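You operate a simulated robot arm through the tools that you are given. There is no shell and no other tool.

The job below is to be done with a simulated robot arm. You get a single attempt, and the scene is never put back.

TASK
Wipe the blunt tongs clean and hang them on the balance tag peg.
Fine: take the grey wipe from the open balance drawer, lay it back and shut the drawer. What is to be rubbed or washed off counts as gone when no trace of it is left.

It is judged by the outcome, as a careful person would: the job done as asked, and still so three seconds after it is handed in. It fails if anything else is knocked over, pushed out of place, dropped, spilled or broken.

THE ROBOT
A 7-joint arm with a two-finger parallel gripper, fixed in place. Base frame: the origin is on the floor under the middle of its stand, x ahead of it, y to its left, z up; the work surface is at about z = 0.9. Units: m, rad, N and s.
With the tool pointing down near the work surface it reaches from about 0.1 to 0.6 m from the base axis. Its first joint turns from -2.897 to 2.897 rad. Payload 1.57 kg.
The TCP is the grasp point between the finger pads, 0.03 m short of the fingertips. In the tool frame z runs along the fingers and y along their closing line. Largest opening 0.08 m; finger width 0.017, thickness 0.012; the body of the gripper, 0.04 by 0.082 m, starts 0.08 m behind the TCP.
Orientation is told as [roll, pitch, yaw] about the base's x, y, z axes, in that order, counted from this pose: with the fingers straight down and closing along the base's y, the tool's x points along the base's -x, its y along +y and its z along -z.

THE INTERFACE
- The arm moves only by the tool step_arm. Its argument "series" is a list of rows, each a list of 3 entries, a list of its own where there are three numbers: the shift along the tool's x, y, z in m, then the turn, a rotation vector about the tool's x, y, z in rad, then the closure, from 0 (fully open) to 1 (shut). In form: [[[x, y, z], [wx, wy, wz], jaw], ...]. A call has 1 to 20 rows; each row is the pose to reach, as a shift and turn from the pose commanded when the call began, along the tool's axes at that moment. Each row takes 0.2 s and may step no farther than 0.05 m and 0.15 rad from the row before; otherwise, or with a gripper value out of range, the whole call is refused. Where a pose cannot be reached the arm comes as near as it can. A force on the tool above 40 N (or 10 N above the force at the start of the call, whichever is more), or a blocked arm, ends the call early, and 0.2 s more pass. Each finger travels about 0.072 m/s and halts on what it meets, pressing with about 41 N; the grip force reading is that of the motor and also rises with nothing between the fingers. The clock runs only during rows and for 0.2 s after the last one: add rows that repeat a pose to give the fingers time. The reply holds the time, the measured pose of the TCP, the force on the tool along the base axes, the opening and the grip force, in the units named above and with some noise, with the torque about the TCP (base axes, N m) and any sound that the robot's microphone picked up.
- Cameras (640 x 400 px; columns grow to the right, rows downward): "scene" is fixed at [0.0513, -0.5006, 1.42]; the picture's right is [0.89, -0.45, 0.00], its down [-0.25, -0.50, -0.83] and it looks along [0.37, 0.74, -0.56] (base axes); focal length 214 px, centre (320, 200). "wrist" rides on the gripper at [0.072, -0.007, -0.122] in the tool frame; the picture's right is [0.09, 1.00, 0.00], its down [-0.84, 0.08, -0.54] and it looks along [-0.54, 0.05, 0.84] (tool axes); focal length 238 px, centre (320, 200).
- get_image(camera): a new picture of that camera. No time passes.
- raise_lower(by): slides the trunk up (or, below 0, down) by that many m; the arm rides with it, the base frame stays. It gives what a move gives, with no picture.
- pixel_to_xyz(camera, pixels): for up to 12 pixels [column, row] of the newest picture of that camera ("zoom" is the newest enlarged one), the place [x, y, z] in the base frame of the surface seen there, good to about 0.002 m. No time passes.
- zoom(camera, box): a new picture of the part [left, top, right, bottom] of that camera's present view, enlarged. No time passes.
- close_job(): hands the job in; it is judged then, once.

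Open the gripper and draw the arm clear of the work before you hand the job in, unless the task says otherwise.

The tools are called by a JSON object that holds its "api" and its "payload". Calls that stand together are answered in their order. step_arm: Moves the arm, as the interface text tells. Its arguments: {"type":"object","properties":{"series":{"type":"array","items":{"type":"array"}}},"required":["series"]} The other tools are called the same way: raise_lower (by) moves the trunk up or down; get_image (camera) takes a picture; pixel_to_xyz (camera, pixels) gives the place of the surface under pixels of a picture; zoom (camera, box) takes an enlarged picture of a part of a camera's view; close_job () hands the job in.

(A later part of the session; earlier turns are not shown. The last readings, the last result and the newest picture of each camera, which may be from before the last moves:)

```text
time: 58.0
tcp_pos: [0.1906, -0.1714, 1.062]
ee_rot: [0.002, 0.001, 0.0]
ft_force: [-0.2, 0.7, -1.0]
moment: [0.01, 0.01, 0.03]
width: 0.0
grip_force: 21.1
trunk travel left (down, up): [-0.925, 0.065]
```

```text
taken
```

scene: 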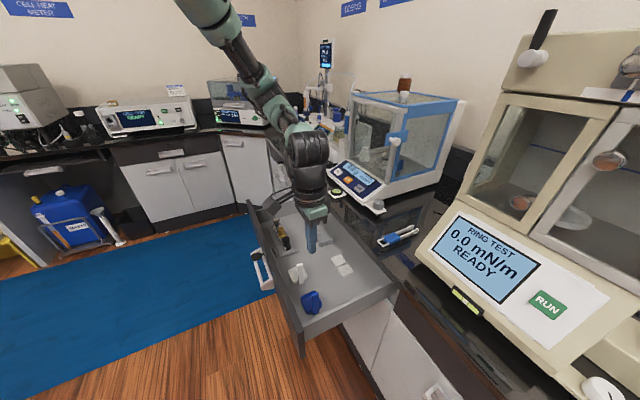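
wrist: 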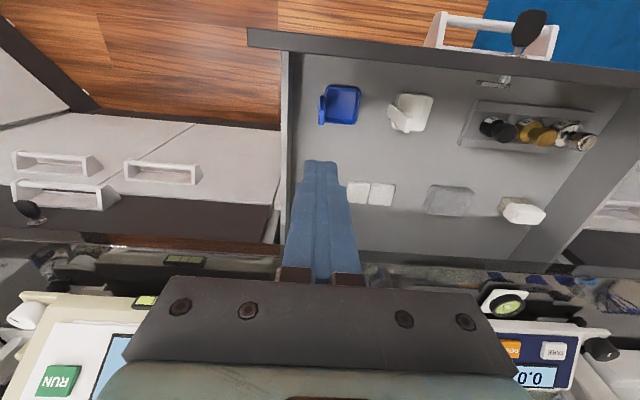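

The arm now hangs down nicely. I move toward the robot to x≈0.08, still at z≈1.06.

{"api": "step_arm", "payload": {"series": [[[0.04, 0, 0], [0, 0, 0], 1], [[0.08, 0, 0], [0, 0, 0], 1], [[0.112, 0, 0], [0, 0, 0], 1], [[0.112, 0, 0], [0, 0, 0], 1]]}}

{"api": "get_image", "payload": {"camera": "scene"}}

{"api": "get_image", "payload": {"camera": "wrist"}}

```text
time: 59.0
tcp_pos: [0.0797, -0.1697, 1.0608]
ee_rot: [0.001, 0.001, 0.004]
ft_force: [0.5, -1.3, -0.3]
moment: [-0.01, -0.03, 0.02]
width: 0.0
grip_force: 21.4
trunk travel left (down, up): [-0.925, 0.065]
```

```text
taken
```

scene: 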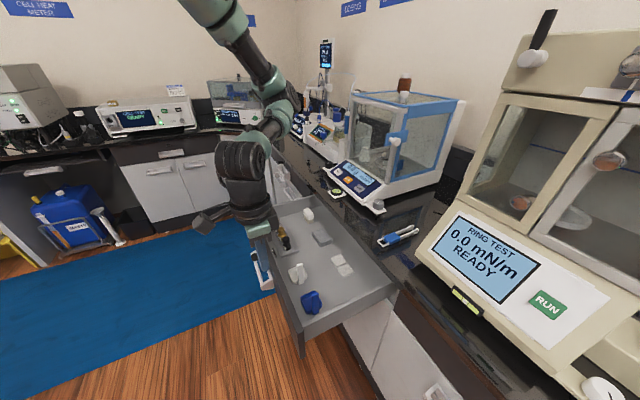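

```text
taken
```

wrist: 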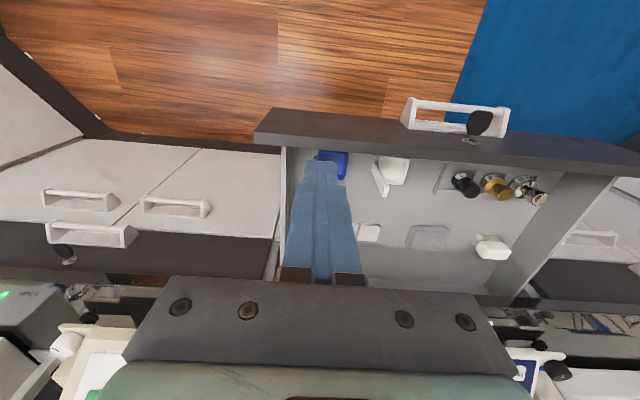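

The hand is at (0.080,-0.170,1.061). I measure the front panel's outer face and top edge from the wrist view before going down in front of it.

{"api": "zoom", "payload": {"camera": "wrist", "box": [240, 90, 400, 190]}}

{"api": "pixel_to_xyz", "payload": {"camera": "wrist", "pixels": [[300, 115], [300, 120], [300, 125], [300, 130], [300, 135], [300, 140], [300, 145], [300, 150], [270, 125], [270, 140], [350, 130], [350, 145]]}}

{"api": "pixel_to_xyz", "payload": {"camera": "wrist", "pixels": [[405, 115], [415, 100], [455, 105], [505, 120], [480, 122], [455, 132], [410, 128], [480, 110]]}}

```text
4.00 times, centred on (320, 140) of wrist
```

zoom: 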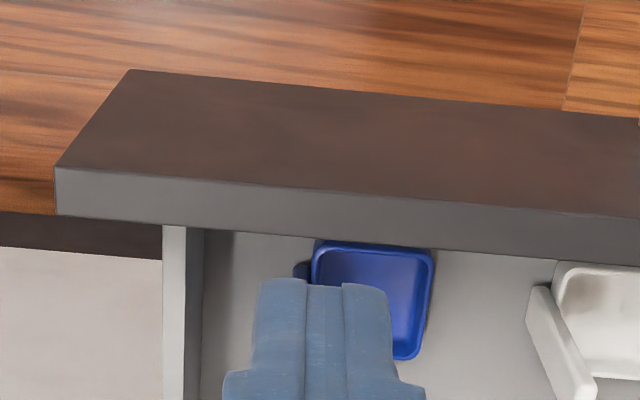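

```text
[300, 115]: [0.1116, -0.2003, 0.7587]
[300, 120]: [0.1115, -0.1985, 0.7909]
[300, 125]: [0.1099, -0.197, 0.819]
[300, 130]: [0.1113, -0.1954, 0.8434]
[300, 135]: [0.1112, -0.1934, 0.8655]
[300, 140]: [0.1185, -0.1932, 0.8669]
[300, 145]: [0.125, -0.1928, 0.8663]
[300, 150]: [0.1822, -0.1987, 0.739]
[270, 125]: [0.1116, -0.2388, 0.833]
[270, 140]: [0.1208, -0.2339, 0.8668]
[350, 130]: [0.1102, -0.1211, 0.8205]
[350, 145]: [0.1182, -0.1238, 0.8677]
```

```text
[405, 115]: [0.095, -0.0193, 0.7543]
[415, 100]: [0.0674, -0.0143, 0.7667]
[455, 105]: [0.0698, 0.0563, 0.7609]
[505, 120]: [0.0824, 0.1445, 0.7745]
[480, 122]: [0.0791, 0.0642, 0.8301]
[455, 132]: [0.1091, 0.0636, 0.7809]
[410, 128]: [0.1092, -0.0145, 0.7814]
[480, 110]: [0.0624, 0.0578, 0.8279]
```

The outer face is at x=0.111 and the top edge at z 0.867; the handle begins at y≈-0.015. I descend in front of the panel to z≈0.84, at y≈-0.13.

{"api": "step_arm", "payload": {"series": [[[0, 0.01, 0.04], [0, 0, 0], 1], [[0, 0.02, 0.08], [0, 0, 0], 1], [[0, 0.03, 0.12], [0, 0, 0], 1], [[0, 0.04, 0.16], [0, 0, 0], 1], [[0, 0.04, 0.2], [0, 0, 0], 1], [[0, 0.04, 0.22], [0, 0, 0], 1], [[0, 0.04, 0.22], [0, 0, 0], 1]]}}

{"api": "get_image", "payload": {"camera": "wrist"}}

{"api": "get_image", "payload": {"camera": "scene"}}

```text
time: 60.6
tcp_pos: [0.0711, -0.1808, 0.8715]
ee_rot: [0.002, 0.001, 0.002]
ft_force: [-0.4, 0.9, -0.2]
moment: [0.0, -0.03, 0.03]
width: 0.0
grip_force: 21.8
out of reach, approached as far as the arm can: row 2, 3, 4, 5, 6, 7
trunk travel left (down, up): [-0.925, 0.065]
```

```text
taken
```

wrist: 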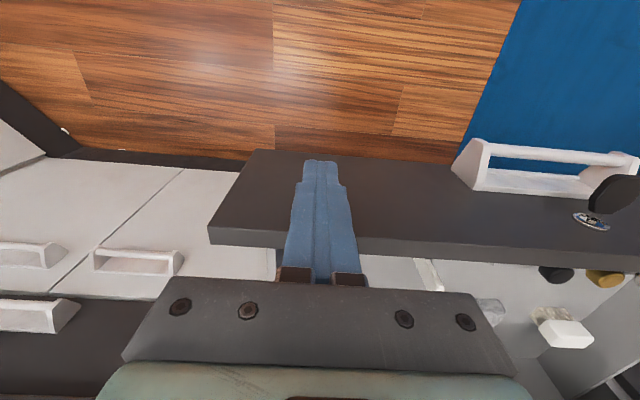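

```text
taken
```

scene: 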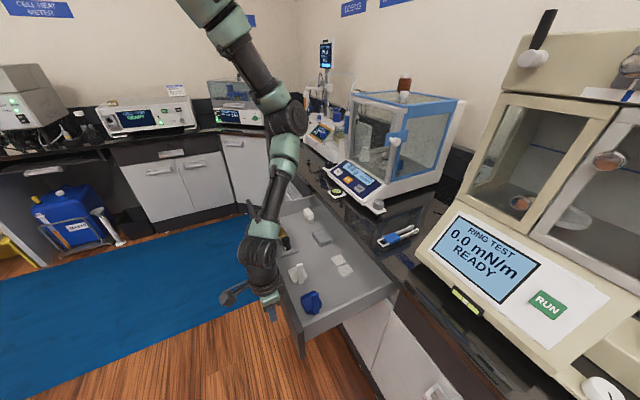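

The arm stopped at (0.071,-0.181,0.872) with the fingertips at z≈0.84, already in front of the panel. I check the forearm's clearance to the drawer before lowering the trunk slightly.

{"api": "pixel_to_xyz", "payload": {"camera": "scene", "pixels": [[262, 255], [275, 265], [270, 295], [258, 280], [285, 200], [270, 215], [280, 240], [250, 245], [240, 290], [275, 285]]}}

{"api": "zoom", "payload": {"camera": "scene", "box": [200, 150, 340, 340]}}

```text
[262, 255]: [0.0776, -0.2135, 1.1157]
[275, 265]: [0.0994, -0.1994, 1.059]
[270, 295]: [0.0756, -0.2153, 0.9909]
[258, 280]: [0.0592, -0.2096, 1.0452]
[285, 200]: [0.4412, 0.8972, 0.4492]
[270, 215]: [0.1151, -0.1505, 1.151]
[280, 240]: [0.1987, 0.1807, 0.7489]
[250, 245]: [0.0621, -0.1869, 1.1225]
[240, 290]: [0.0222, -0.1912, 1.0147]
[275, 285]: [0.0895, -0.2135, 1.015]
```

```text
2.11 times, centred on (270, 245) of scene
```

zoom: 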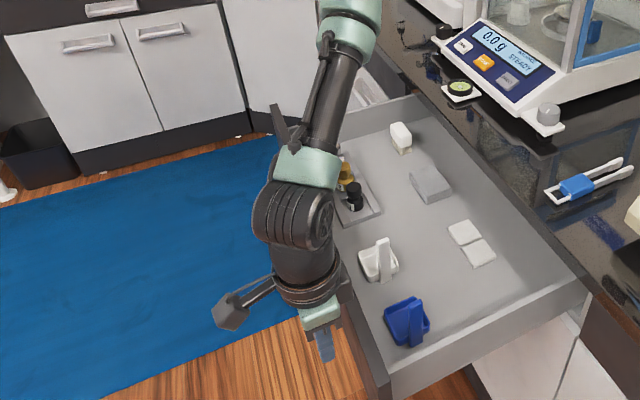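

The wrist is above z 1.0, so there is room. I lower the trunk by 0.03 m to bring the fingers further down in front of the panel.

{"api": "raise_lower", "payload": {"by": -0.03}}

{"api": "step_arm", "payload": {"series": [[[-0.01, 0, 0], [0, 0, 0], 1], [[-0.02, 0, 0], [0, 0, 0], 1], [[-0.028, 0, 0], [0, 0, 0], 1]]}}

{"api": "get_image", "payload": {"camera": "wrist"}}

```text
time: 61.3
tcp_pos: [0.0725, -0.1816, 0.8424]
ee_rot: [0.002, 0.0, -0.002]
ft_force: [-1.0, 0.1, -0.4]
moment: [0.02, 0.01, -0.02]
width: 0.0001
grip_force: 21.6
trunk travel left (down, up): [-0.895, 0.095]
```

```text
time: 62.1
tcp_pos: [0.1004, -0.1806, 0.8426]
ee_rot: [0.002, 0.001, 0.001]
ft_force: [0.3, 0.9, 0.6]
moment: [-0.02, 0.01, -0.04]
width: 0.0001
grip_force: 21.2
trunk travel left (down, up): [-0.895, 0.095]
```

```text
taken
```

wrist: 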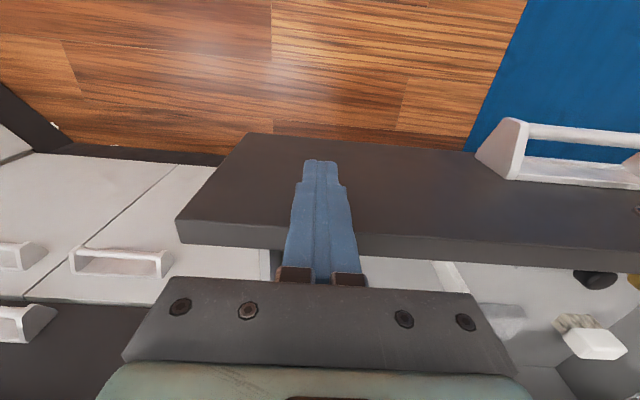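

The fingers are about 2 mm from the panel with no force. I push slowly by 5 cm and watch the force.

{"api": "step_arm", "payload": {"series": [[[-0.005, 0, 0], [0, 0, 0], 1], [[-0.012, 0, 0], [0, 0, 0], 1], [[-0.02, 0, 0], [0, 0, 0], 1], [[-0.028, 0, 0], [0, 0, 0], 1], [[-0.036, 0, 0], [0, 0, 0], 1], [[-0.044, 0, 0], [0, 0, 0], 1], [[-0.05, 0, 0], [0, 0, 0], 1]]}}

{"api": "get_image", "payload": {"camera": "scene"}}

{"api": "get_image", "payload": {"camera": "wrist"}}

```text
time: 63.7
tcp_pos: [0.1518, -0.1814, 0.8431]
ee_rot: [0.001, 0.0, 0.003]
ft_force: [-1.1, 0.0, -0.1]
moment: [0.02, -0.03, 0.01]
width: 0.0
grip_force: 22.1
trunk travel left (down, up): [-0.895, 0.095]
```

```text
taken
```

scene: 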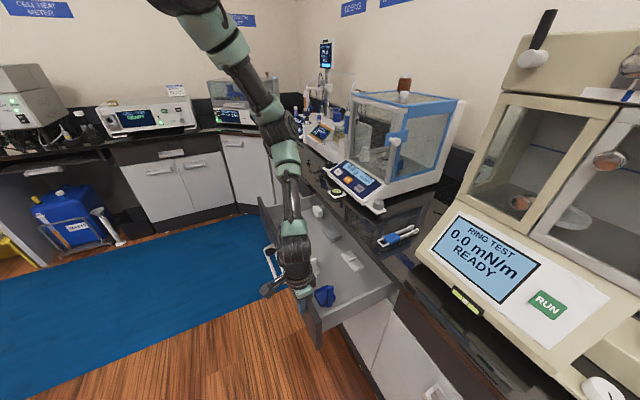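

```text
taken
```

wrist: 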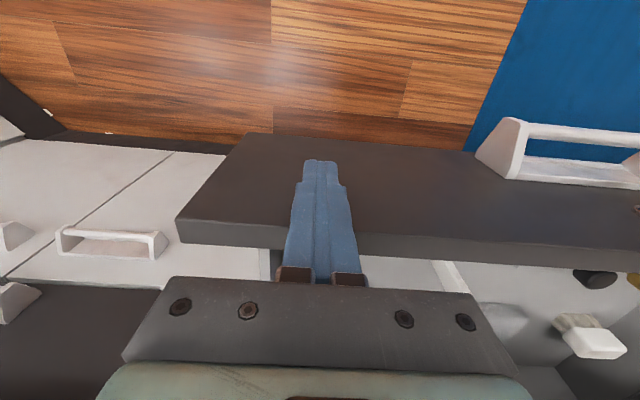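

The drawer slides with almost no force. I check where the neighbouring closed fronts stand to know the end position, then go on pushing.

{"api": "pixel_to_xyz", "payload": {"camera": "wrist", "pixels": [[60, 180], [150, 200], [100, 270], [200, 260], [60, 320], [180, 215], [300, 165], [230, 160], [220, 240]]}}

{"api": "step_arm", "payload": {"series": [[[-0.01, 0, 0], [0, 0, 0], 1], [[-0.02, 0, 0], [0, 0, 0], 1], [[-0.03, 0, 0], [0, 0, 0], 1], [[-0.04, 0, 0], [0, 0, 0], 1], [[-0.05, 0, 0], [0, 0, 0], 1], [[-0.06, 0, 0], [0, 0, 0], 1], [[-0.07, 0, 0], [0, 0, 0], 1], [[-0.08, 0, 0], [0, 0, 0], 1], [[-0.09, 0, 0], [0, 0, 0], 1], [[-0.1, 0, 0], [0, 0, 0], 1], [[-0.11, 0, 0], [0, 0, 0], 1], [[-0.12, 0, 0], [0, 0, 0], 1], [[-0.13, 0, 0], [0, 0, 0], 1], [[-0.14, 0, 0], [0, 0, 0], 1], [[-0.15, 0, 0], [0, 0, 0], 1], [[-0.16, 0, 0], [0, 0, 0], 1], [[-0.17, 0, 0], [0, 0, 0], 1]]}}

{"api": "get_image", "payload": {"camera": "scene"}}

{"api": "get_image", "payload": {"camera": "wrist"}}

```text
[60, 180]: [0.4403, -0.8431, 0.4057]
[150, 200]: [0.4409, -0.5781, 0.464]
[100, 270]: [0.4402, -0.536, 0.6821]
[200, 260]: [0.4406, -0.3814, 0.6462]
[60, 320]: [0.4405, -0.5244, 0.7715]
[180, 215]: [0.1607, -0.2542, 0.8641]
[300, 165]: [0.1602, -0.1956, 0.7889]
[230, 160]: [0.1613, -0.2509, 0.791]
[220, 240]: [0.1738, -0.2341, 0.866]
```

```text
time: 67.3
tcp_pos: [0.3203, -0.1819, 0.8415]
ee_rot: [0.001, 0.0, -0.001]
ft_force: [1.4, 0.7, 0.2]
moment: [0.02, 0.0, 0.02]
width: 0.0
grip_force: 21.0
trunk travel left (down, up): [-0.895, 0.095]
```

```text
taken
```

scene: 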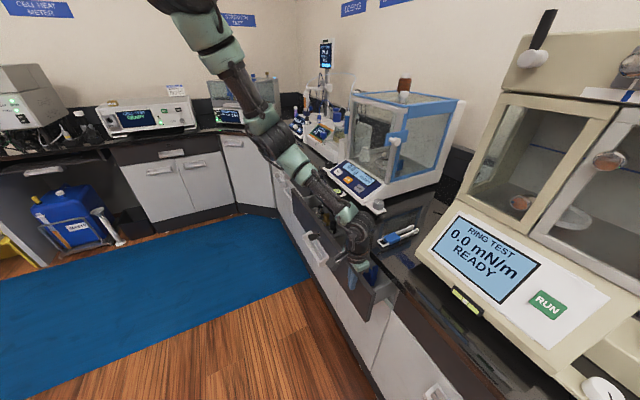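

```text
taken
```

wrist: 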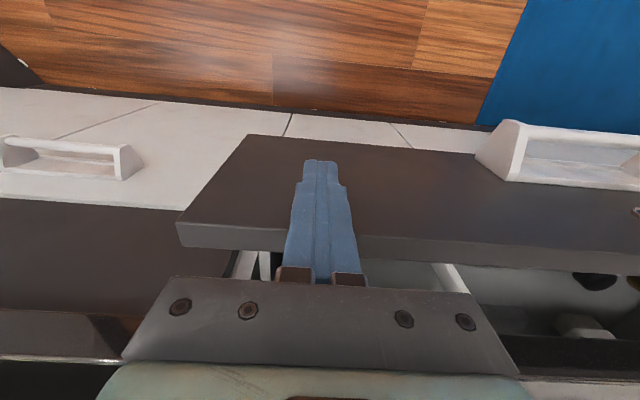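

The neighbouring fronts stand at x=0.440, under the bench overhang (edge at 0.411), so the last 3 cm need tilted fingers. I back off and tilt the tool 0.7 rad forward.

{"api": "step_arm", "payload": {"series": [[[0.03, 0, 0], [0, 0, 0], 1], [[0.06, 0, 0], [0, -0.1, 0], 1], [[0.06, 0, 0], [0, -0.23, 0], 1], [[0.06, 0, 0], [0, -0.36, 0], 1], [[0.06, 0, 0], [0, -0.49, 0], 1], [[0.06, 0, 0.01], [0, -0.61, 0], 1], [[0.06, 0, 0.02], [0, -0.7, 0], 1], [[0.06, 0, 0.02], [0, -0.7, 0], 1]]}}

{"api": "get_image", "payload": {"camera": "scene"}}

{"api": "get_image", "payload": {"camera": "wrist"}}

```text
time: 69.1
tcp_pos: [0.2609, -0.1833, 0.8221]
ee_rot: [0.001, -0.698, -0.001]
ft_force: [-0.9, -0.6, 0.7]
moment: [-0.03, 0.01, 0.01]
width: 0.0001
grip_force: 21.4
trunk travel left (down, up): [-0.895, 0.095]
```

```text
taken
```

scene: 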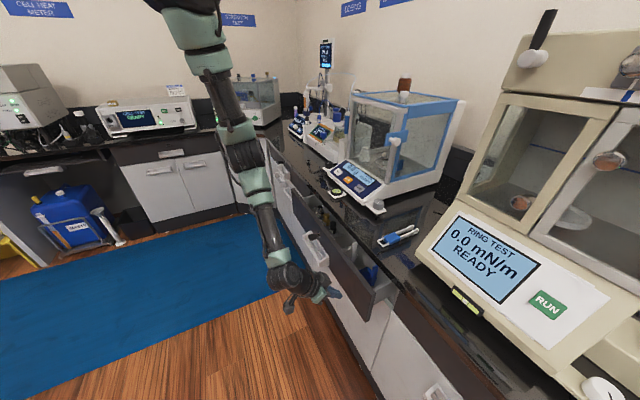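

```text
taken
```

wrist: 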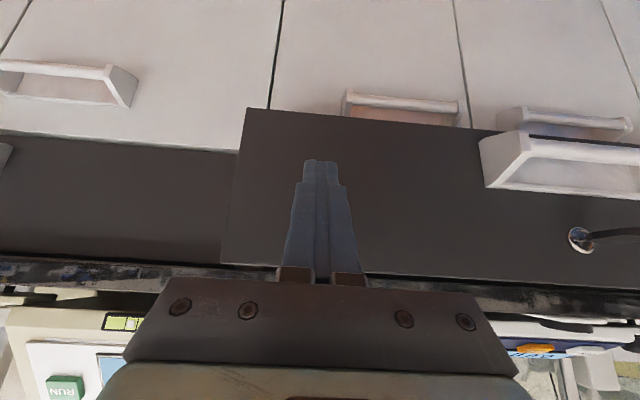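

The tilt is set with free space around. I shift toward the drawer's middle (y≈-0.125) and push on in base +x toward the closed position.

{"api": "step_arm", "payload": {"series": [[[0, 0.03, 0], [0, 0, 0], 1], [[-0.0077, 0.058, 0.0064], [0, 0, 0], 1], [[-0.0153, 0.058, 0.0129], [0, 0, 0], 1], [[-0.023, 0.058, 0.0193], [0, 0, 0], 1], [[-0.0306, 0.058, 0.0257], [0, 0, 0], 1], [[-0.0383, 0.058, 0.0322], [0, 0, 0], 1], [[-0.046, 0.058, 0.0386], [0, 0, 0], 1], [[-0.0536, 0.058, 0.045], [0, 0, 0], 1], [[-0.0613, 0.058, 0.0514], [0, 0, 0], 1], [[-0.0689, 0.058, 0.0579], [0, 0, 0], 1], [[-0.0766, 0.058, 0.0643], [0, 0, 0], 1], [[-0.0843, 0.058, 0.0707], [0, 0, 0], 1], [[-0.0919, 0.058, 0.0772], [0, 0, 0], 1]]}}

{"api": "get_image", "payload": {"camera": "scene"}}

{"api": "get_image", "payload": {"camera": "wrist"}}

```text
time: 71.9
tcp_pos: [0.3812, -0.124, 0.8237]
ee_rot: [0.003, -0.701, -0.002]
ft_force: [0.1, -0.7, 0.3]
moment: [-0.04, 0.0, -0.02]
width: 0.0
grip_force: 21.0
out of reach, approached as far as the arm can: row 2, 3, 4
trunk travel left (down, up): [-0.895, 0.095]
```

```text
taken
```

scene: 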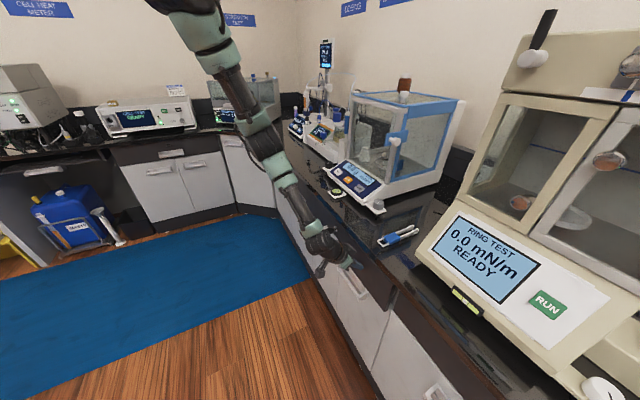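

```text
taken
```

wrist: 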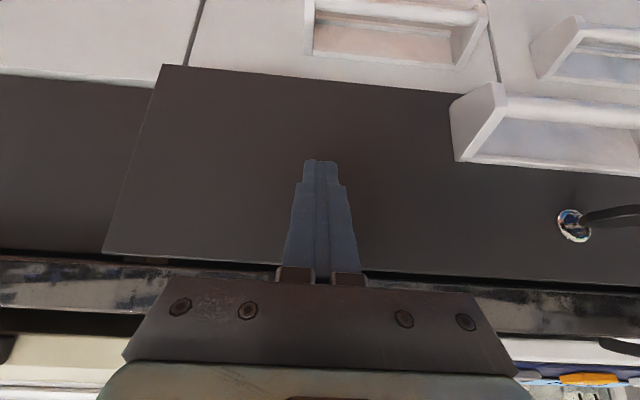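

The panel is near the end of its travel. I measure its face against the neighbour and then push the remaining few centimetres gently.

{"api": "pixel_to_xyz", "payload": {"camera": "wrist", "pixels": [[250, 150], [180, 200], [50, 180], [60, 120], [100, 40], [420, 150], [320, 155]]}}

{"api": "step_arm", "payload": {"series": [[[-0.0077, 0, 0.0064], [0, 0, 0], 1], [[-0.0138, 0, 0.0116], [0, 0, 0], 1], [[-0.0184, 0, 0.0154], [0, 0, 0], 1], [[-0.0222, 0, 0.0186], [0, 0, 0], 1], [[-0.0253, 0, 0.0212], [0, 0, 0], 1]]}}

{"api": "get_image", "payload": {"camera": "wrist"}}

```text
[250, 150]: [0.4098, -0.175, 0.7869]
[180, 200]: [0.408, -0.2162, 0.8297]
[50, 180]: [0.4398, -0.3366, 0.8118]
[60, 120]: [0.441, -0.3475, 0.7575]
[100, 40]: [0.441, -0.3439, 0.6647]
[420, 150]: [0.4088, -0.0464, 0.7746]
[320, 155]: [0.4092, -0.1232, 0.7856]
```

```text
time: 73.1
tcp_pos: [0.4138, -0.1241, 0.8227]
ee_rot: [0.003, -0.699, -0.002]
ft_force: [-0.2, -0.3, -0.3]
moment: [0.02, 0.01, -0.01]
width: 0.0
grip_force: 21.6
trunk travel left (down, up): [-0.895, 0.095]
```

```text
taken
```

wrist: 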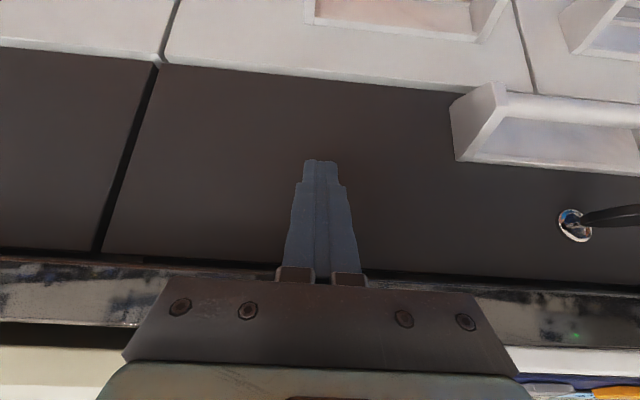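

The panel is now almost flush with its neighbour. I measure once more and push in millimetre steps until it stops.

{"api": "pixel_to_xyz", "payload": {"camera": "wrist", "pixels": [[250, 150], [180, 200], [50, 180], [60, 120], [420, 150]]}}

{"api": "step_arm", "payload": {"series": [[[-0.0015, 0, 0.0013], [0, 0, 0], 1], [[-0.0023, 0, 0.0019], [0, 0, 0], 1], [[-0.0031, 0, 0.0026], [0, 0, 0], 1], [[-0.0038, 0, 0.0032], [0, 0, 0], 1], [[-0.0038, 0, 0.0032], [0, 0, 0], 1]]}}

{"api": "get_image", "payload": {"camera": "wrist"}}

{"api": "pixel_to_xyz", "payload": {"camera": "wrist", "pixels": [[250, 150], [180, 200], [50, 180], [60, 120], [420, 150]]}}

```text
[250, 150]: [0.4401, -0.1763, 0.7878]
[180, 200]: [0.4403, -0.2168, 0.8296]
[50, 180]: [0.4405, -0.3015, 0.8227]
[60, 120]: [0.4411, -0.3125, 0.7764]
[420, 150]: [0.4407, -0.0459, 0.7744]
```

```text
time: 74.3
tcp_pos: [0.414, -0.1249, 0.8229]
ee_rot: [0.0, -0.698, -0.001]
ft_force: [-21.8, 0.5, 3.6]
moment: [-0.07, 0.33, 0.04]
width: 0.0
grip_force: 22.0
trunk travel left (down, up): [-0.895, 0.095]
```

```text
taken
```

wrist: 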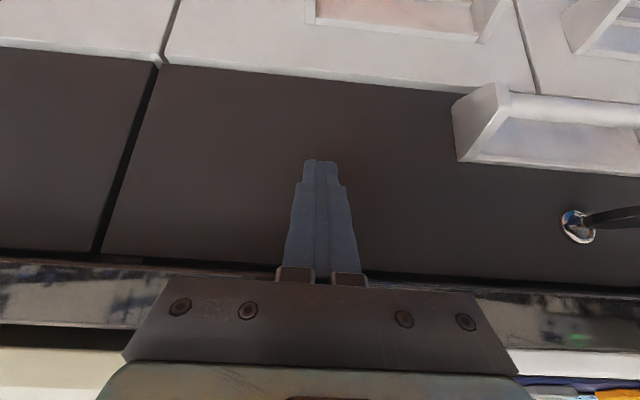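

```text
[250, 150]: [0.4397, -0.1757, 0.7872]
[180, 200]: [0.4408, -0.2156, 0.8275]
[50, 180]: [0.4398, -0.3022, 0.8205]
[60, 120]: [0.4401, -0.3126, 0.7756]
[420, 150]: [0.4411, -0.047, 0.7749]
```

The drawer is shut: its face reads 0.440 like the neighbour, and it pushes back with 22 N. I back straight off.

{"api": "step_arm", "payload": {"series": [[[0.01, 0, -0.0084], [0, 0, 0], 1], [[0.0383, 0, -0.0322], [0, 0, 0], 1], [[0.0766, 0, -0.0643], [0, 0, 0], 1], [[0.1072, 0, -0.09], [0, 0, 0], 1], [[0.1072, 0, -0.09], [0, 0, 0], 1]]}}

{"api": "get_image", "payload": {"camera": "wrist"}}

{"api": "get_image", "payload": {"camera": "scene"}}

```text
time: 75.5
tcp_pos: [0.2943, -0.1269, 0.829]
ee_rot: [0.002, -0.699, 0.0]
ft_force: [0.2, -0.3, -0.4]
moment: [-0.01, 0.02, 0.0]
width: 0.0
grip_force: 21.6
out of reach, approached as far as the arm can: row 4, 5
trunk travel left (down, up): [-0.895, 0.095]
```

```text
taken
```

wrist: 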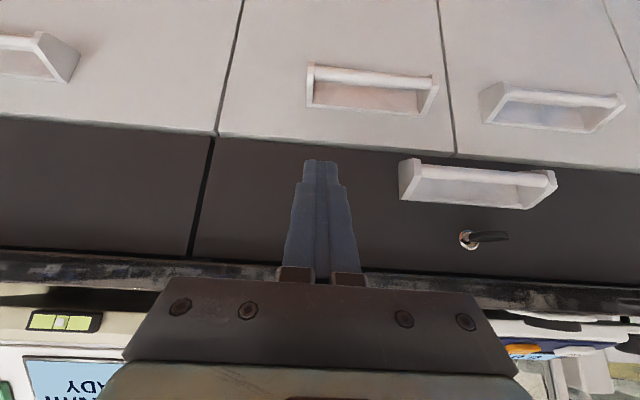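

```text
taken
```

scene: 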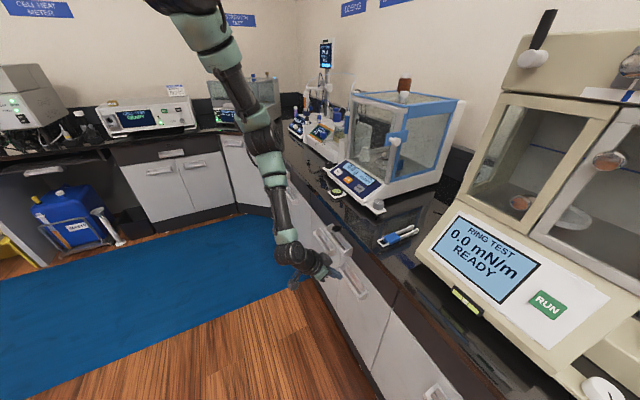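

The drawer stays shut and the key is untouched. I rise 0.24 m clear of the bench edge and bring the tool back upright.

{"api": "step_arm", "payload": {"series": [[[-0.0257, 0, -0.0306], [0, 0, 0], 1], [[-0.0514, 0, -0.0613], [0, 0, 0], 1], [[-0.0772, 0, -0.0919], [0, 0, 0], 1], [[-0.1029, 0, -0.1226], [0, 0, 0], 0.5], [[-0.1286, 0, -0.1532], [0, 0, 0], 0], [[-0.1543, 0, -0.1838], [0, 0.1, 0], 0], [[-0.1543, 0, -0.1838], [0, 0.23, 0], 0], [[-0.1543, 0, -0.1838], [0, 0.36, 0], 0], [[-0.1543, 0, -0.1838], [0, 0.49, 0], 0], [[-0.1543, 0, -0.1838], [0, 0.61, 0], 0], [[-0.1543, 0, -0.1838], [0, 0.7, 0], 0], [[-0.1543, 0, -0.1838], [0, 0.7, 0], 0]]}}

{"api": "get_image", "payload": {"camera": "scene"}}

{"api": "get_image", "payload": {"camera": "wrist"}}

```text
time: 78.1
tcp_pos: [0.2947, -0.1267, 1.0686]
ee_rot: [0.003, 0.002, 0.001]
ft_force: [0.4, 0.3, 0.2]
moment: [0.03, -0.03, 0.01]
width: 0.0801
grip_force: 0.0
out of reach, approached as far as the arm can: row 1, 2, 3, 4, 5
trunk travel left (down, up): [-0.895, 0.095]
```

```text
taken
```

scene: 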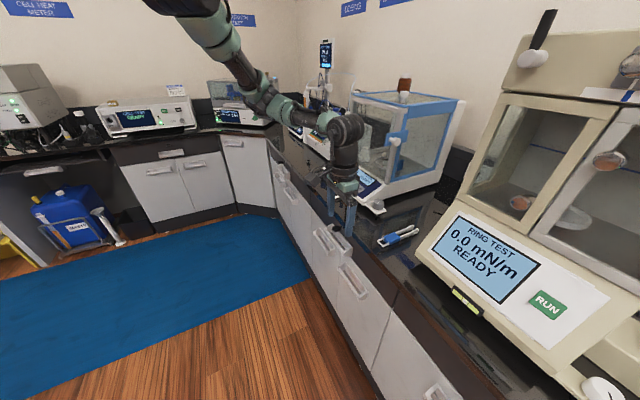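

```text
taken
```

wrist: 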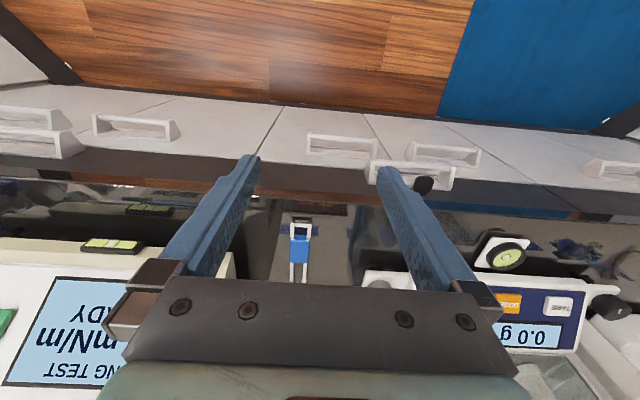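

Everything is clear. Before gripping the tongs I test in free air how far the hand can yaw, since hanging needs the tongs turned by half a turn.

{"api": "step_arm", "payload": {"series": [[[0, 0, 0], [0, 0, 0.145], 0], [[0, 0, 0], [0, 0, 0.29], 0], [[0, 0, 0], [0, 0, 0.435], 0], [[0, 0, 0], [0, 0, 0.58], 0], [[0, 0, 0], [0, 0, 0.725], 0], [[0, 0, 0], [0, 0, 0.87], 0], [[0, 0, 0], [0, 0, 1.015], 0], [[0, 0, 0], [0, 0, 1.16], 0], [[0, 0, 0], [0, 0, 1.305], 0], [[0, 0, 0], [0, 0, 1.45], 0], [[0, 0, 0], [0, 0, 1.5708], 0], [[0, 0, 0], [0, 0, 1.5708], 0]]}}

```text
time: 80.7
tcp_pos: [0.2948, -0.1279, 1.068]
ee_rot: [-0.003, 0.0, -1.573]
ft_force: [-0.6, 1.2, 0.3]
moment: [-0.01, -0.01, -0.03]
width: 0.08
grip_force: 0.1
trunk travel left (down, up): [-0.895, 0.095]
```

Yaw -1.57 was reached without trouble. I continue on toward -π.

{"api": "step_arm", "payload": {"series": [[[0, 0, 0], [0, 0, 0.145], 0], [[0, 0, 0], [0, 0, 0.29], 0], [[0, 0, 0], [0, 0, 0.435], 0], [[0, 0, 0], [0, 0, 0.58], 0], [[0, 0, 0], [0, 0, 0.725], 0], [[0, 0, 0], [0, 0, 0.87], 0], [[0, 0, 0], [0, 0, 1.015], 0], [[0, 0, 0], [0, 0, 1.16], 0], [[0, 0, 0], [0, 0, 1.305], 0], [[0, 0, 0], [0, 0, 1.45], 0], [[0, 0, 0], [0, 0, 1.5708], 0], [[0, 0, 0], [0, 0, 1.5708], 0]]}}

{"api": "get_image", "payload": {"camera": "wrist"}}

{"api": "get_image", "payload": {"camera": "scene"}}

```text
time: 83.3
tcp_pos: [0.294, -0.127, 1.0687]
ee_rot: [-0.003, -0.002, 3.139]
ft_force: [0.4, 0.4, -1.0]
moment: [0.02, -0.01, 0.02]
width: 0.0801
grip_force: 0.1
trunk travel left (down, up): [-0.895, 0.095]
```

```text
taken
```

wrist: 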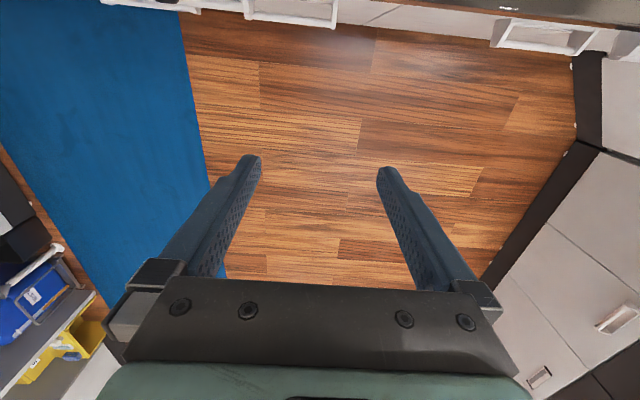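

```text
taken
```

scene: 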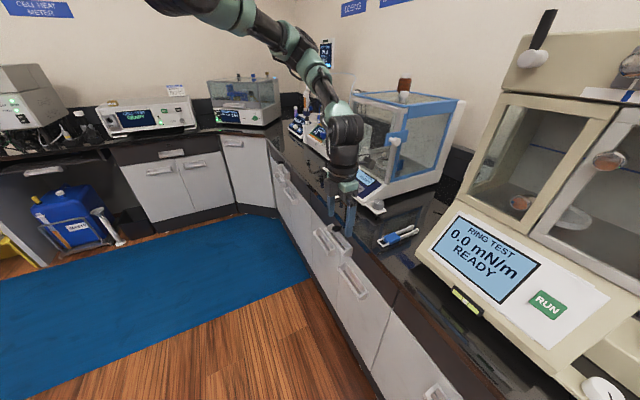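

Yaw ±π is reachable, so I grip the tongs with the hand turned half round and can later turn back to yaw 0 and pitch up with the loop on top. I move over the tongs at z≈1.07.

{"api": "step_arm", "payload": {"series": [[[0.045, 0.004, 0], [0, 0, 0], 0], [[0.09, 0.008, 0], [0, 0, 0], 0], [[0.135, 0.012, 0], [0, 0, 0], 0], [[0.18, 0.013, 0], [0, 0, 0], 0], [[0.206, 0.013, 0.02], [0, 0, 0], 0], [[0.206, 0.013, 0.06], [0, 0, 0], 0], [[0.206, 0.013, 0.06], [0, 0, 0], 0]]}}

{"api": "get_image", "payload": {"camera": "wrist"}}

{"api": "get_image", "payload": {"camera": "scene"}}

```text
time: 84.9
tcp_pos: [0.5029, -0.1407, 1.007]
ee_rot: [-0.002, -0.001, 3.141]
ft_force: [0.9, 0.6, 0.2]
moment: [0.01, 0.0, -0.01]
width: 0.0797
grip_force: 0.2
trunk travel left (down, up): [-0.895, 0.095]
```

```text
taken
```

wrist: 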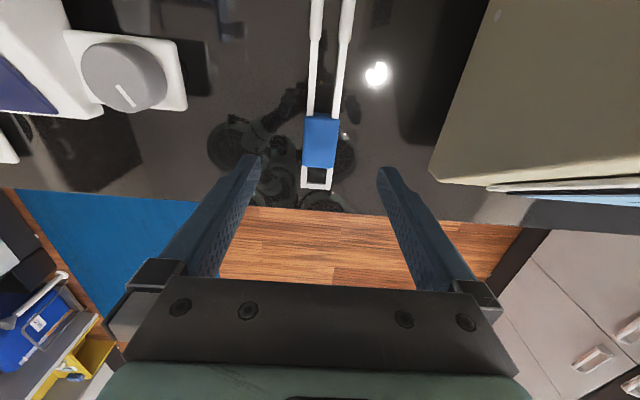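

```text
taken
```

scene: 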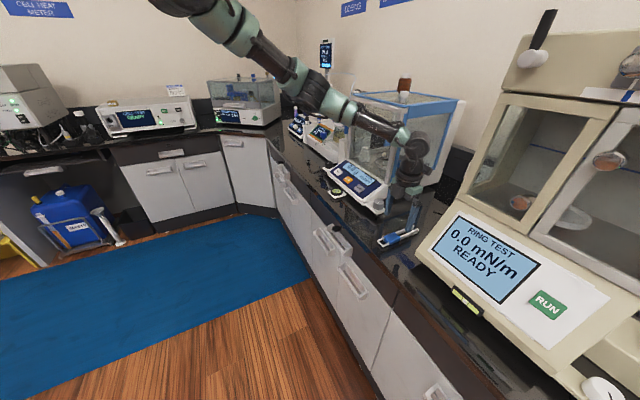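

The tongs lie in line with the hand at (320,140). I measure the body and the loop opening precisely.

{"api": "zoom", "payload": {"camera": "wrist", "box": [280, 100, 360, 200]}}

{"api": "pixel_to_xyz", "payload": {"camera": "zoom", "pixels": [[255, 60], [380, 70], [250, 260], [370, 265], [315, 165], [250, 345], [355, 352], [302, 345], [270, 310], [285, 280], [250, 165], [375, 165]]}}

```text
4.00 times, centred on (320, 150) of wrist
```

zoom: 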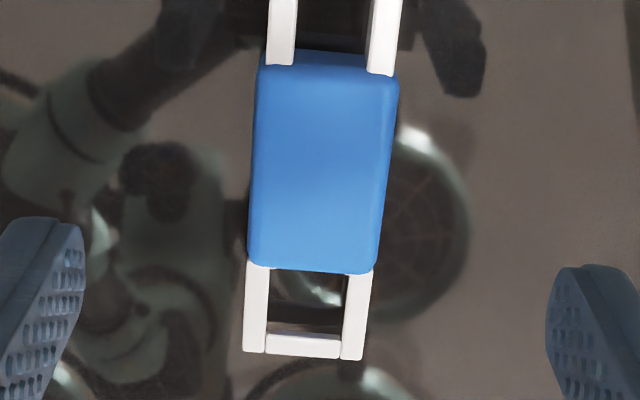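

```text
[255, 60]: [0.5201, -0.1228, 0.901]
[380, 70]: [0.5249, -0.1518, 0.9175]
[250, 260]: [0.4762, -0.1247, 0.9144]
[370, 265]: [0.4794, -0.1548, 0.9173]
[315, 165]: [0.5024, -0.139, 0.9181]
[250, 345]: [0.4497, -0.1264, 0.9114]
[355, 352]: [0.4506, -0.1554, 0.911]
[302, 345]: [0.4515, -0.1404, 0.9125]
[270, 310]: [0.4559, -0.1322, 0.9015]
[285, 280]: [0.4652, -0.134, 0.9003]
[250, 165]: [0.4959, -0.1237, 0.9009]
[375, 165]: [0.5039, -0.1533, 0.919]
```

The body is about 0.030 m wide, centred at (0.5015,-0.1395), and the loop opening is about 19 × 21 mm centred at x≈0.4655. I lower to put the fingertips 4 mm above the bench.

{"api": "step_arm", "payload": {"series": [[[0, 0, 0.04], [0, 0, 0], 0], [[0, 0, 0.06], [0, 0, 0], 0], [[0, 0, 0.07], [0, 0, 0], 0], [[0, 0, 0.07], [0, 0, 0], 0]]}}

{"api": "get_image", "payload": {"camera": "wrist"}}

{"api": "zoom", "payload": {"camera": "scene", "box": [360, 180, 450, 260]}}

```text
time: 85.9
tcp_pos: [0.501, -0.1394, 0.9387]
ee_rot: [-0.002, -0.002, 3.141]
ft_force: [-0.3, -0.2, -0.1]
moment: [0.01, -0.02, -0.03]
width: 0.0799
grip_force: 0.1
trunk travel left (down, up): [-0.895, 0.095]
```

```text
taken
```

wrist: 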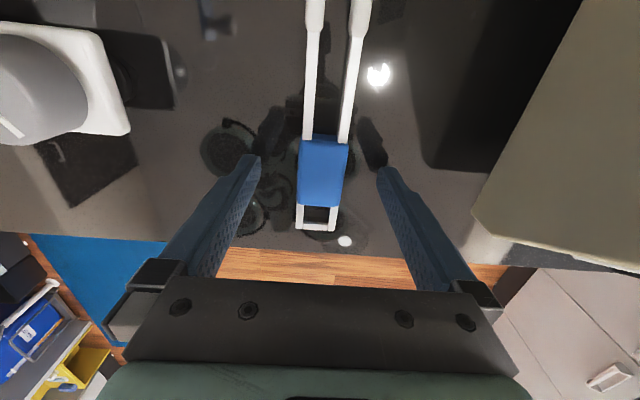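

```text
5.00 times, centred on (405, 220) of scene
```

zoom: 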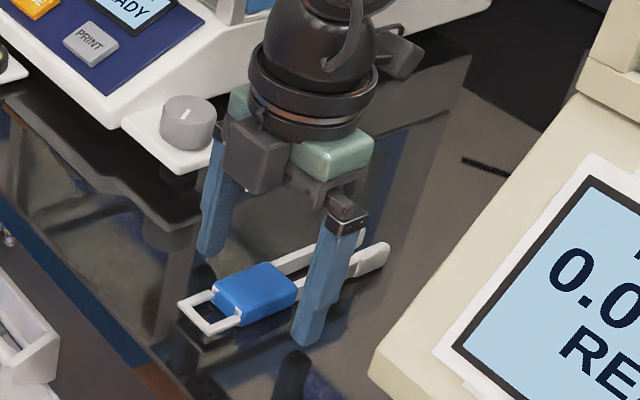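

The fingers straddle the body evenly. I lower 5 mm more and close on the body.

{"api": "step_arm", "payload": {"series": [[[0, 0, 0.003], [0, 0, 0], 0], [[0, 0, 0.005], [0, 0, 0], 0], [[0, 0, 0.005], [0, 0, 0], 0.2], [[0, 0, 0.005], [0, 0, 0], 0.4], [[0, 0, 0.005], [0, 0, 0], 0.55], [[0, 0, 0.005], [0, 0, 0], 0.75], [[0, 0, 0.005], [0, 0, 0], 0.85], [[0, 0, 0.005], [0, 0, 0], 0.85], [[0, 0, 0.005], [0, 0, 0], 0.85]]}}

{"api": "get_image", "payload": {"camera": "wrist"}}

```text
time: 87.9
tcp_pos: [0.4995, -0.1397, 0.9331]
ee_rot: [-0.002, -0.002, -3.142]
ft_force: [-0.4, 0.1, 1.0]
moment: [0.0, 0.01, 0.01]
width: 0.0308
grip_force: 39.4
trunk travel left (down, up): [-0.895, 0.095]
```

```text
taken
```

wrist: 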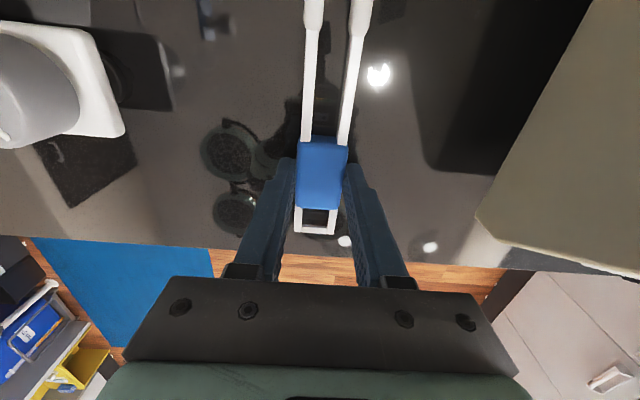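

The body is gripped at 0.0308 m with 39 N. I lift it 0.13 m and check the hold.

{"api": "step_arm", "payload": {"series": [[[0, 0, -0.015], [0, 0, 0], 0.85], [[0, 0, -0.05], [0, 0, 0], 0.85], [[0, 0, -0.09], [0, 0, 0], 0.85], [[0, 0, -0.13], [0, 0, 0], 0.85], [[0, 0, -0.13], [0, 0, 0], 0.85]]}}

{"api": "get_image", "payload": {"camera": "wrist"}}

{"api": "get_image", "payload": {"camera": "scene"}}

{"api": "zoom", "payload": {"camera": "scene", "box": [360, 150, 450, 240]}}

```text
time: 89.1
tcp_pos: [0.4998, -0.1402, 1.0622]
ee_rot: [-0.002, -0.001, -3.143]
ft_force: [-0.1, -1.1, -1.2]
moment: [-0.03, 0.03, -0.02]
width: 0.0309
grip_force: 39.7
trunk travel left (down, up): [-0.895, 0.095]
```

```text
taken
```

wrist: 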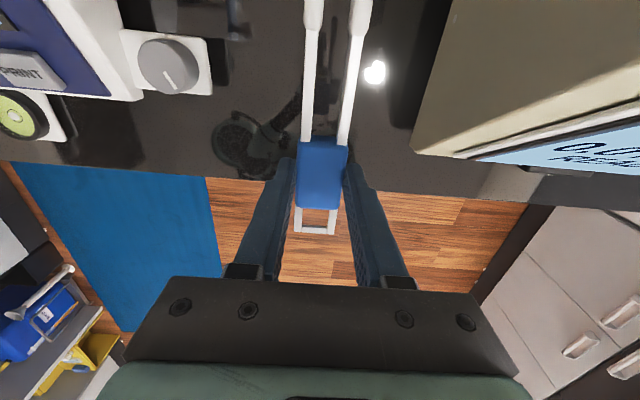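

```text
taken
```

scene: 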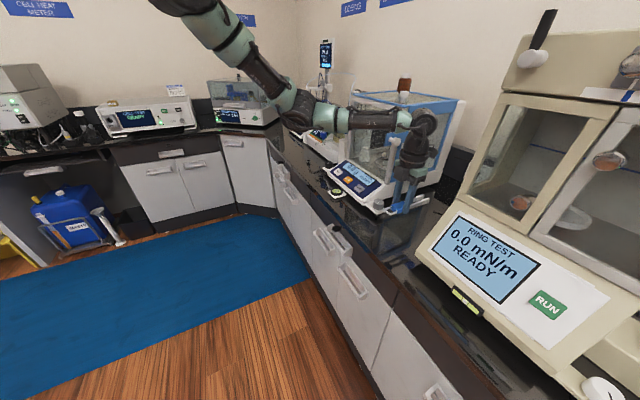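

```text
4.44 times, centred on (405, 195) of scene
```

zoom: 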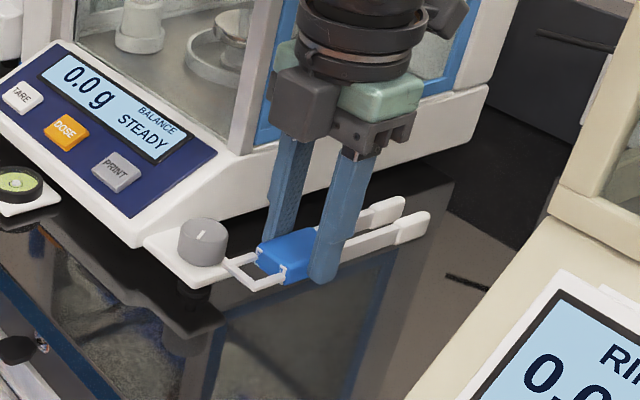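

The tongs are held straight. I draw back to free space at about (0.30,-0.04,1.10) for turning.

{"api": "step_arm", "payload": {"series": [[[-0.04, -0.01, -0.008], [0, 0, 0], 0.85], [[-0.08, -0.02, -0.016], [0, 0, 0], 0.85], [[-0.12, -0.04, -0.024], [0, 0, 0], 0.85], [[-0.16, -0.06, -0.032], [0, 0, 0], 0.85], [[-0.2, -0.08, -0.04], [0, 0, 0], 0.85], [[-0.2, -0.1, -0.04], [0, 0, 0], 0.85], [[-0.2, -0.1, -0.04], [0, 0, 0], 0.85]]}}

{"api": "get_image", "payload": {"camera": "scene"}}

```text
time: 90.7
tcp_pos: [0.3008, -0.0391, 1.1013]
ee_rot: [-0.001, -0.001, -3.14]
ft_force: [0.3, 0.2, -0.7]
moment: [-0.03, 0.05, -0.01]
width: 0.0308
grip_force: 40.0
trunk travel left (down, up): [-0.895, 0.095]
```

```text
taken
```

scene: 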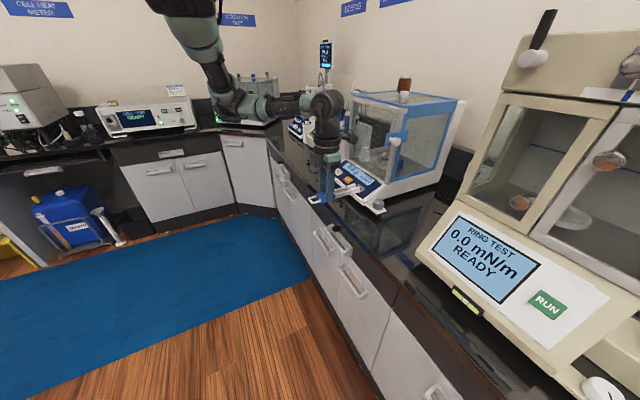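

There is free space around the tongs here. I turn the hand back from -π to 0 in two calls.

{"api": "step_arm", "payload": {"series": [[[0, 0, 0], [0, 0, -0.145], 0.85], [[0, 0, 0], [0, 0, -0.29], 0.85], [[0, 0, 0], [0, 0, -0.435], 0.85], [[0, 0, 0], [0, 0, -0.58], 0.85], [[0, 0, 0], [0, 0, -0.725], 0.85], [[0, 0, 0], [0, 0, -0.87], 0.85], [[0, 0, 0], [0, 0, -1.015], 0.85], [[0, 0, 0], [0, 0, -1.16], 0.85], [[0, 0, 0], [0, 0, -1.305], 0.85], [[0, 0, 0], [0, 0, -1.45], 0.85], [[0, 0, 0], [0, 0, -1.5708], 0.85], [[0, 0, 0], [0, 0, -1.5708], 0.85]]}}

{"api": "step_arm", "payload": {"series": [[[0, 0, 0], [0, 0, -0.145], 0.85], [[0, 0, 0], [0, 0, -0.29], 0.85], [[0, 0, 0], [0, 0, -0.435], 0.85], [[0, 0, 0], [0, 0, -0.58], 0.85], [[0, 0, 0], [0, 0, -0.725], 0.85], [[0, 0, 0], [0, 0, -0.87], 0.85], [[0, 0, 0], [0, 0, -1.015], 0.85], [[0, 0, 0], [0, 0, -1.16], 0.85], [[0, 0, 0], [0, 0, -1.305], 0.85], [[0, 0, 0], [0, 0, -1.45], 0.85], [[0, 0, 0], [0, 0, -1.5708], 0.85], [[0, 0, 0], [0, 0, -1.5708], 0.85]]}}

{"api": "get_image", "payload": {"camera": "scene"}}

{"api": "get_image", "payload": {"camera": "wrist"}}

```text
time: 93.3
tcp_pos: [0.3008, -0.0406, 1.1033]
ee_rot: [-0.001, 0.002, -1.568]
ft_force: [0.9, 0.4, -0.7]
moment: [-0.02, 0.01, -0.03]
width: 0.0307
grip_force: 40.0
trunk travel left (down, up): [-0.895, 0.095]
```

```text
time: 95.9
tcp_pos: [0.3006, -0.0406, 1.1049]
ee_rot: [0.0, -0.001, 0.004]
ft_force: [0.8, 0.7, -0.4]
moment: [-0.06, -0.01, 0.04]
width: 0.0307
grip_force: 39.7
trunk travel left (down, up): [-0.895, 0.095]
```

```text
taken
```

scene: 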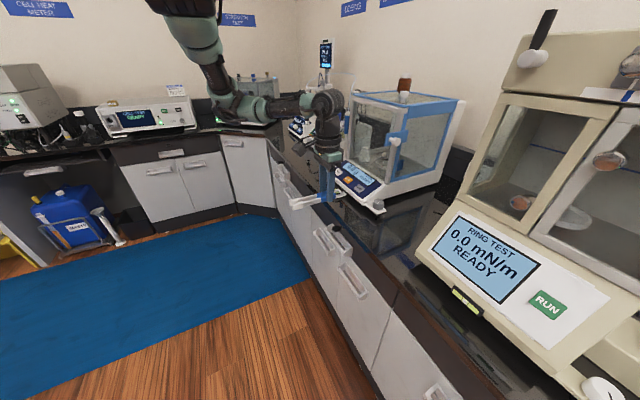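

```text
taken
```

wrist: 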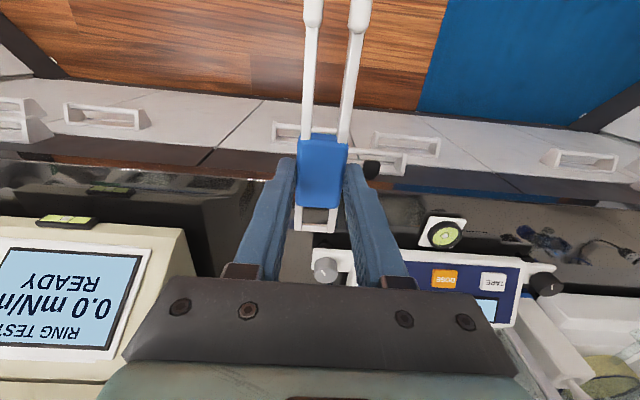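

The hand is at yaw 0 with the loop forward. I move up and over to y≈0.19 before pitching the tool level.

{"api": "step_arm", "payload": {"series": [[[0, 0.035, -0.025], [0, 0, 0], 0.85], [[0, 0.07, -0.05], [0, 0, 0], 0.85], [[0, 0.105, -0.075], [0, 0, 0], 0.85], [[0, 0.14, -0.1], [0, 0, 0], 0.85], [[0, 0.175, -0.125], [0, 0, 0], 0.85], [[0, 0.21, -0.14], [0, 0, 0], 0.85], [[0, 0.231, -0.14], [0, 0, 0], 0.85], [[0, 0.231, -0.14], [0, 0, 0], 0.85]]}}

{"api": "step_arm", "payload": {"series": [[[0, 0, 0], [0, -0.14, 0], 0.85], [[0, 0, 0], [0, -0.28, 0], 0.85], [[0, 0, 0], [0, -0.42, 0], 0.85], [[0, 0, 0], [0, -0.56, 0], 0.85], [[0, 0, 0], [0, -0.7, 0], 0.85], [[0, 0, 0], [0, -0.7, 0], 0.85]]}}

{"api": "get_image", "payload": {"camera": "scene"}}

{"api": "get_image", "payload": {"camera": "wrist"}}

```text
time: 97.7
tcp_pos: [0.2995, 0.193, 1.2449]
ee_rot: [0.002, 0.001, 0.0]
ft_force: [0.2, 0.5, -0.1]
moment: [0.04, -0.03, 0.0]
width: 0.0308
grip_force: 39.6
trunk travel left (down, up): [-0.895, 0.095]
```

```text
time: 99.1
tcp_pos: [0.3004, 0.1898, 1.2438]
ee_rot: [0.002, -0.701, -0.002]
ft_force: [-0.5, -0.8, -1.5]
moment: [0.01, -0.01, 0.0]
width: 0.031
grip_force: 39.8
trunk travel left (down, up): [-0.895, 0.095]
```

```text
taken
```

scene: 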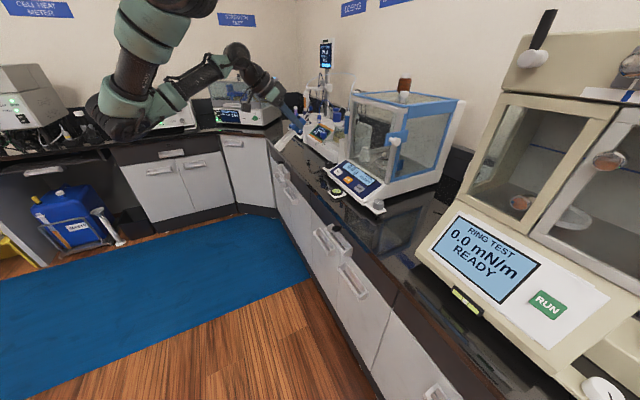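

```text
taken
```

wrist: 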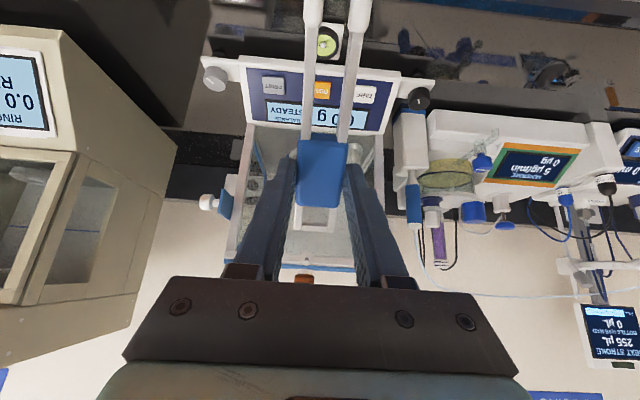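

Tilt -0.70 reached. I continue the pitch by another 0.87 rad to level.

{"api": "step_arm", "payload": {"series": [[[0, 0, 0], [0, -0.145, 0], 0.85], [[0, 0, 0], [0, -0.29, 0], 0.85], [[0, 0, 0], [0, -0.435, 0], 0.85], [[0, 0, 0], [0, -0.58, 0], 0.85], [[0, 0, 0], [0, -0.725, 0], 0.85], [[0, 0, 0], [0, -0.8708, 0], 0.85], [[0, 0, 0], [0, -0.8708, 0], 0.85]]}}

{"api": "get_image", "payload": {"camera": "scene"}}

{"api": "get_image", "payload": {"camera": "wrist"}}

```text
time: 100.7
tcp_pos: [0.3127, 0.1951, 1.2372]
ee_rot: [0.272, -1.565, -0.278]
ft_force: [-0.3, 0.8, -0.7]
moment: [0.0, 0.03, -0.02]
width: 0.0311
grip_force: 40.1
out of reach, approached as far as the arm can: row 6, 7
trunk travel left (down, up): [-0.895, 0.095]
```

```text
taken
```

scene: 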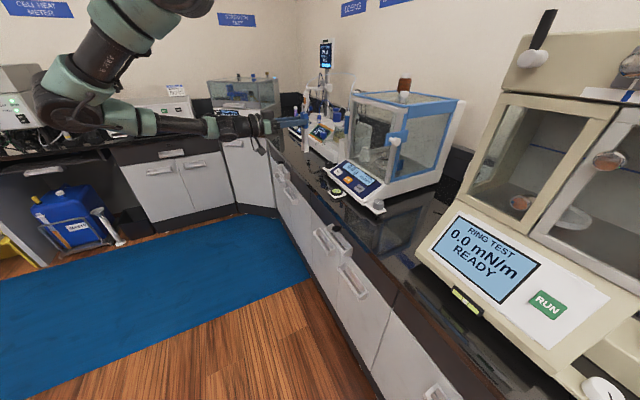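

```text
taken
```

wrist: 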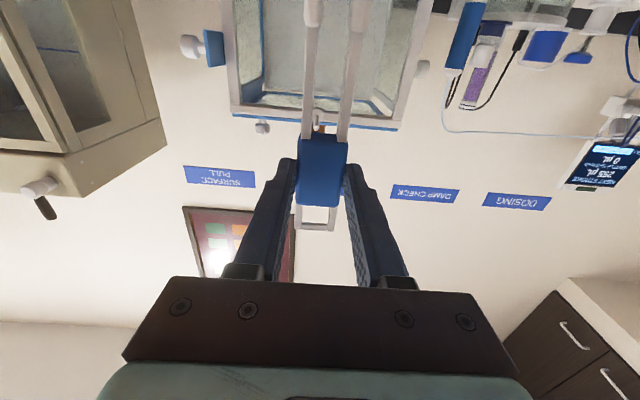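

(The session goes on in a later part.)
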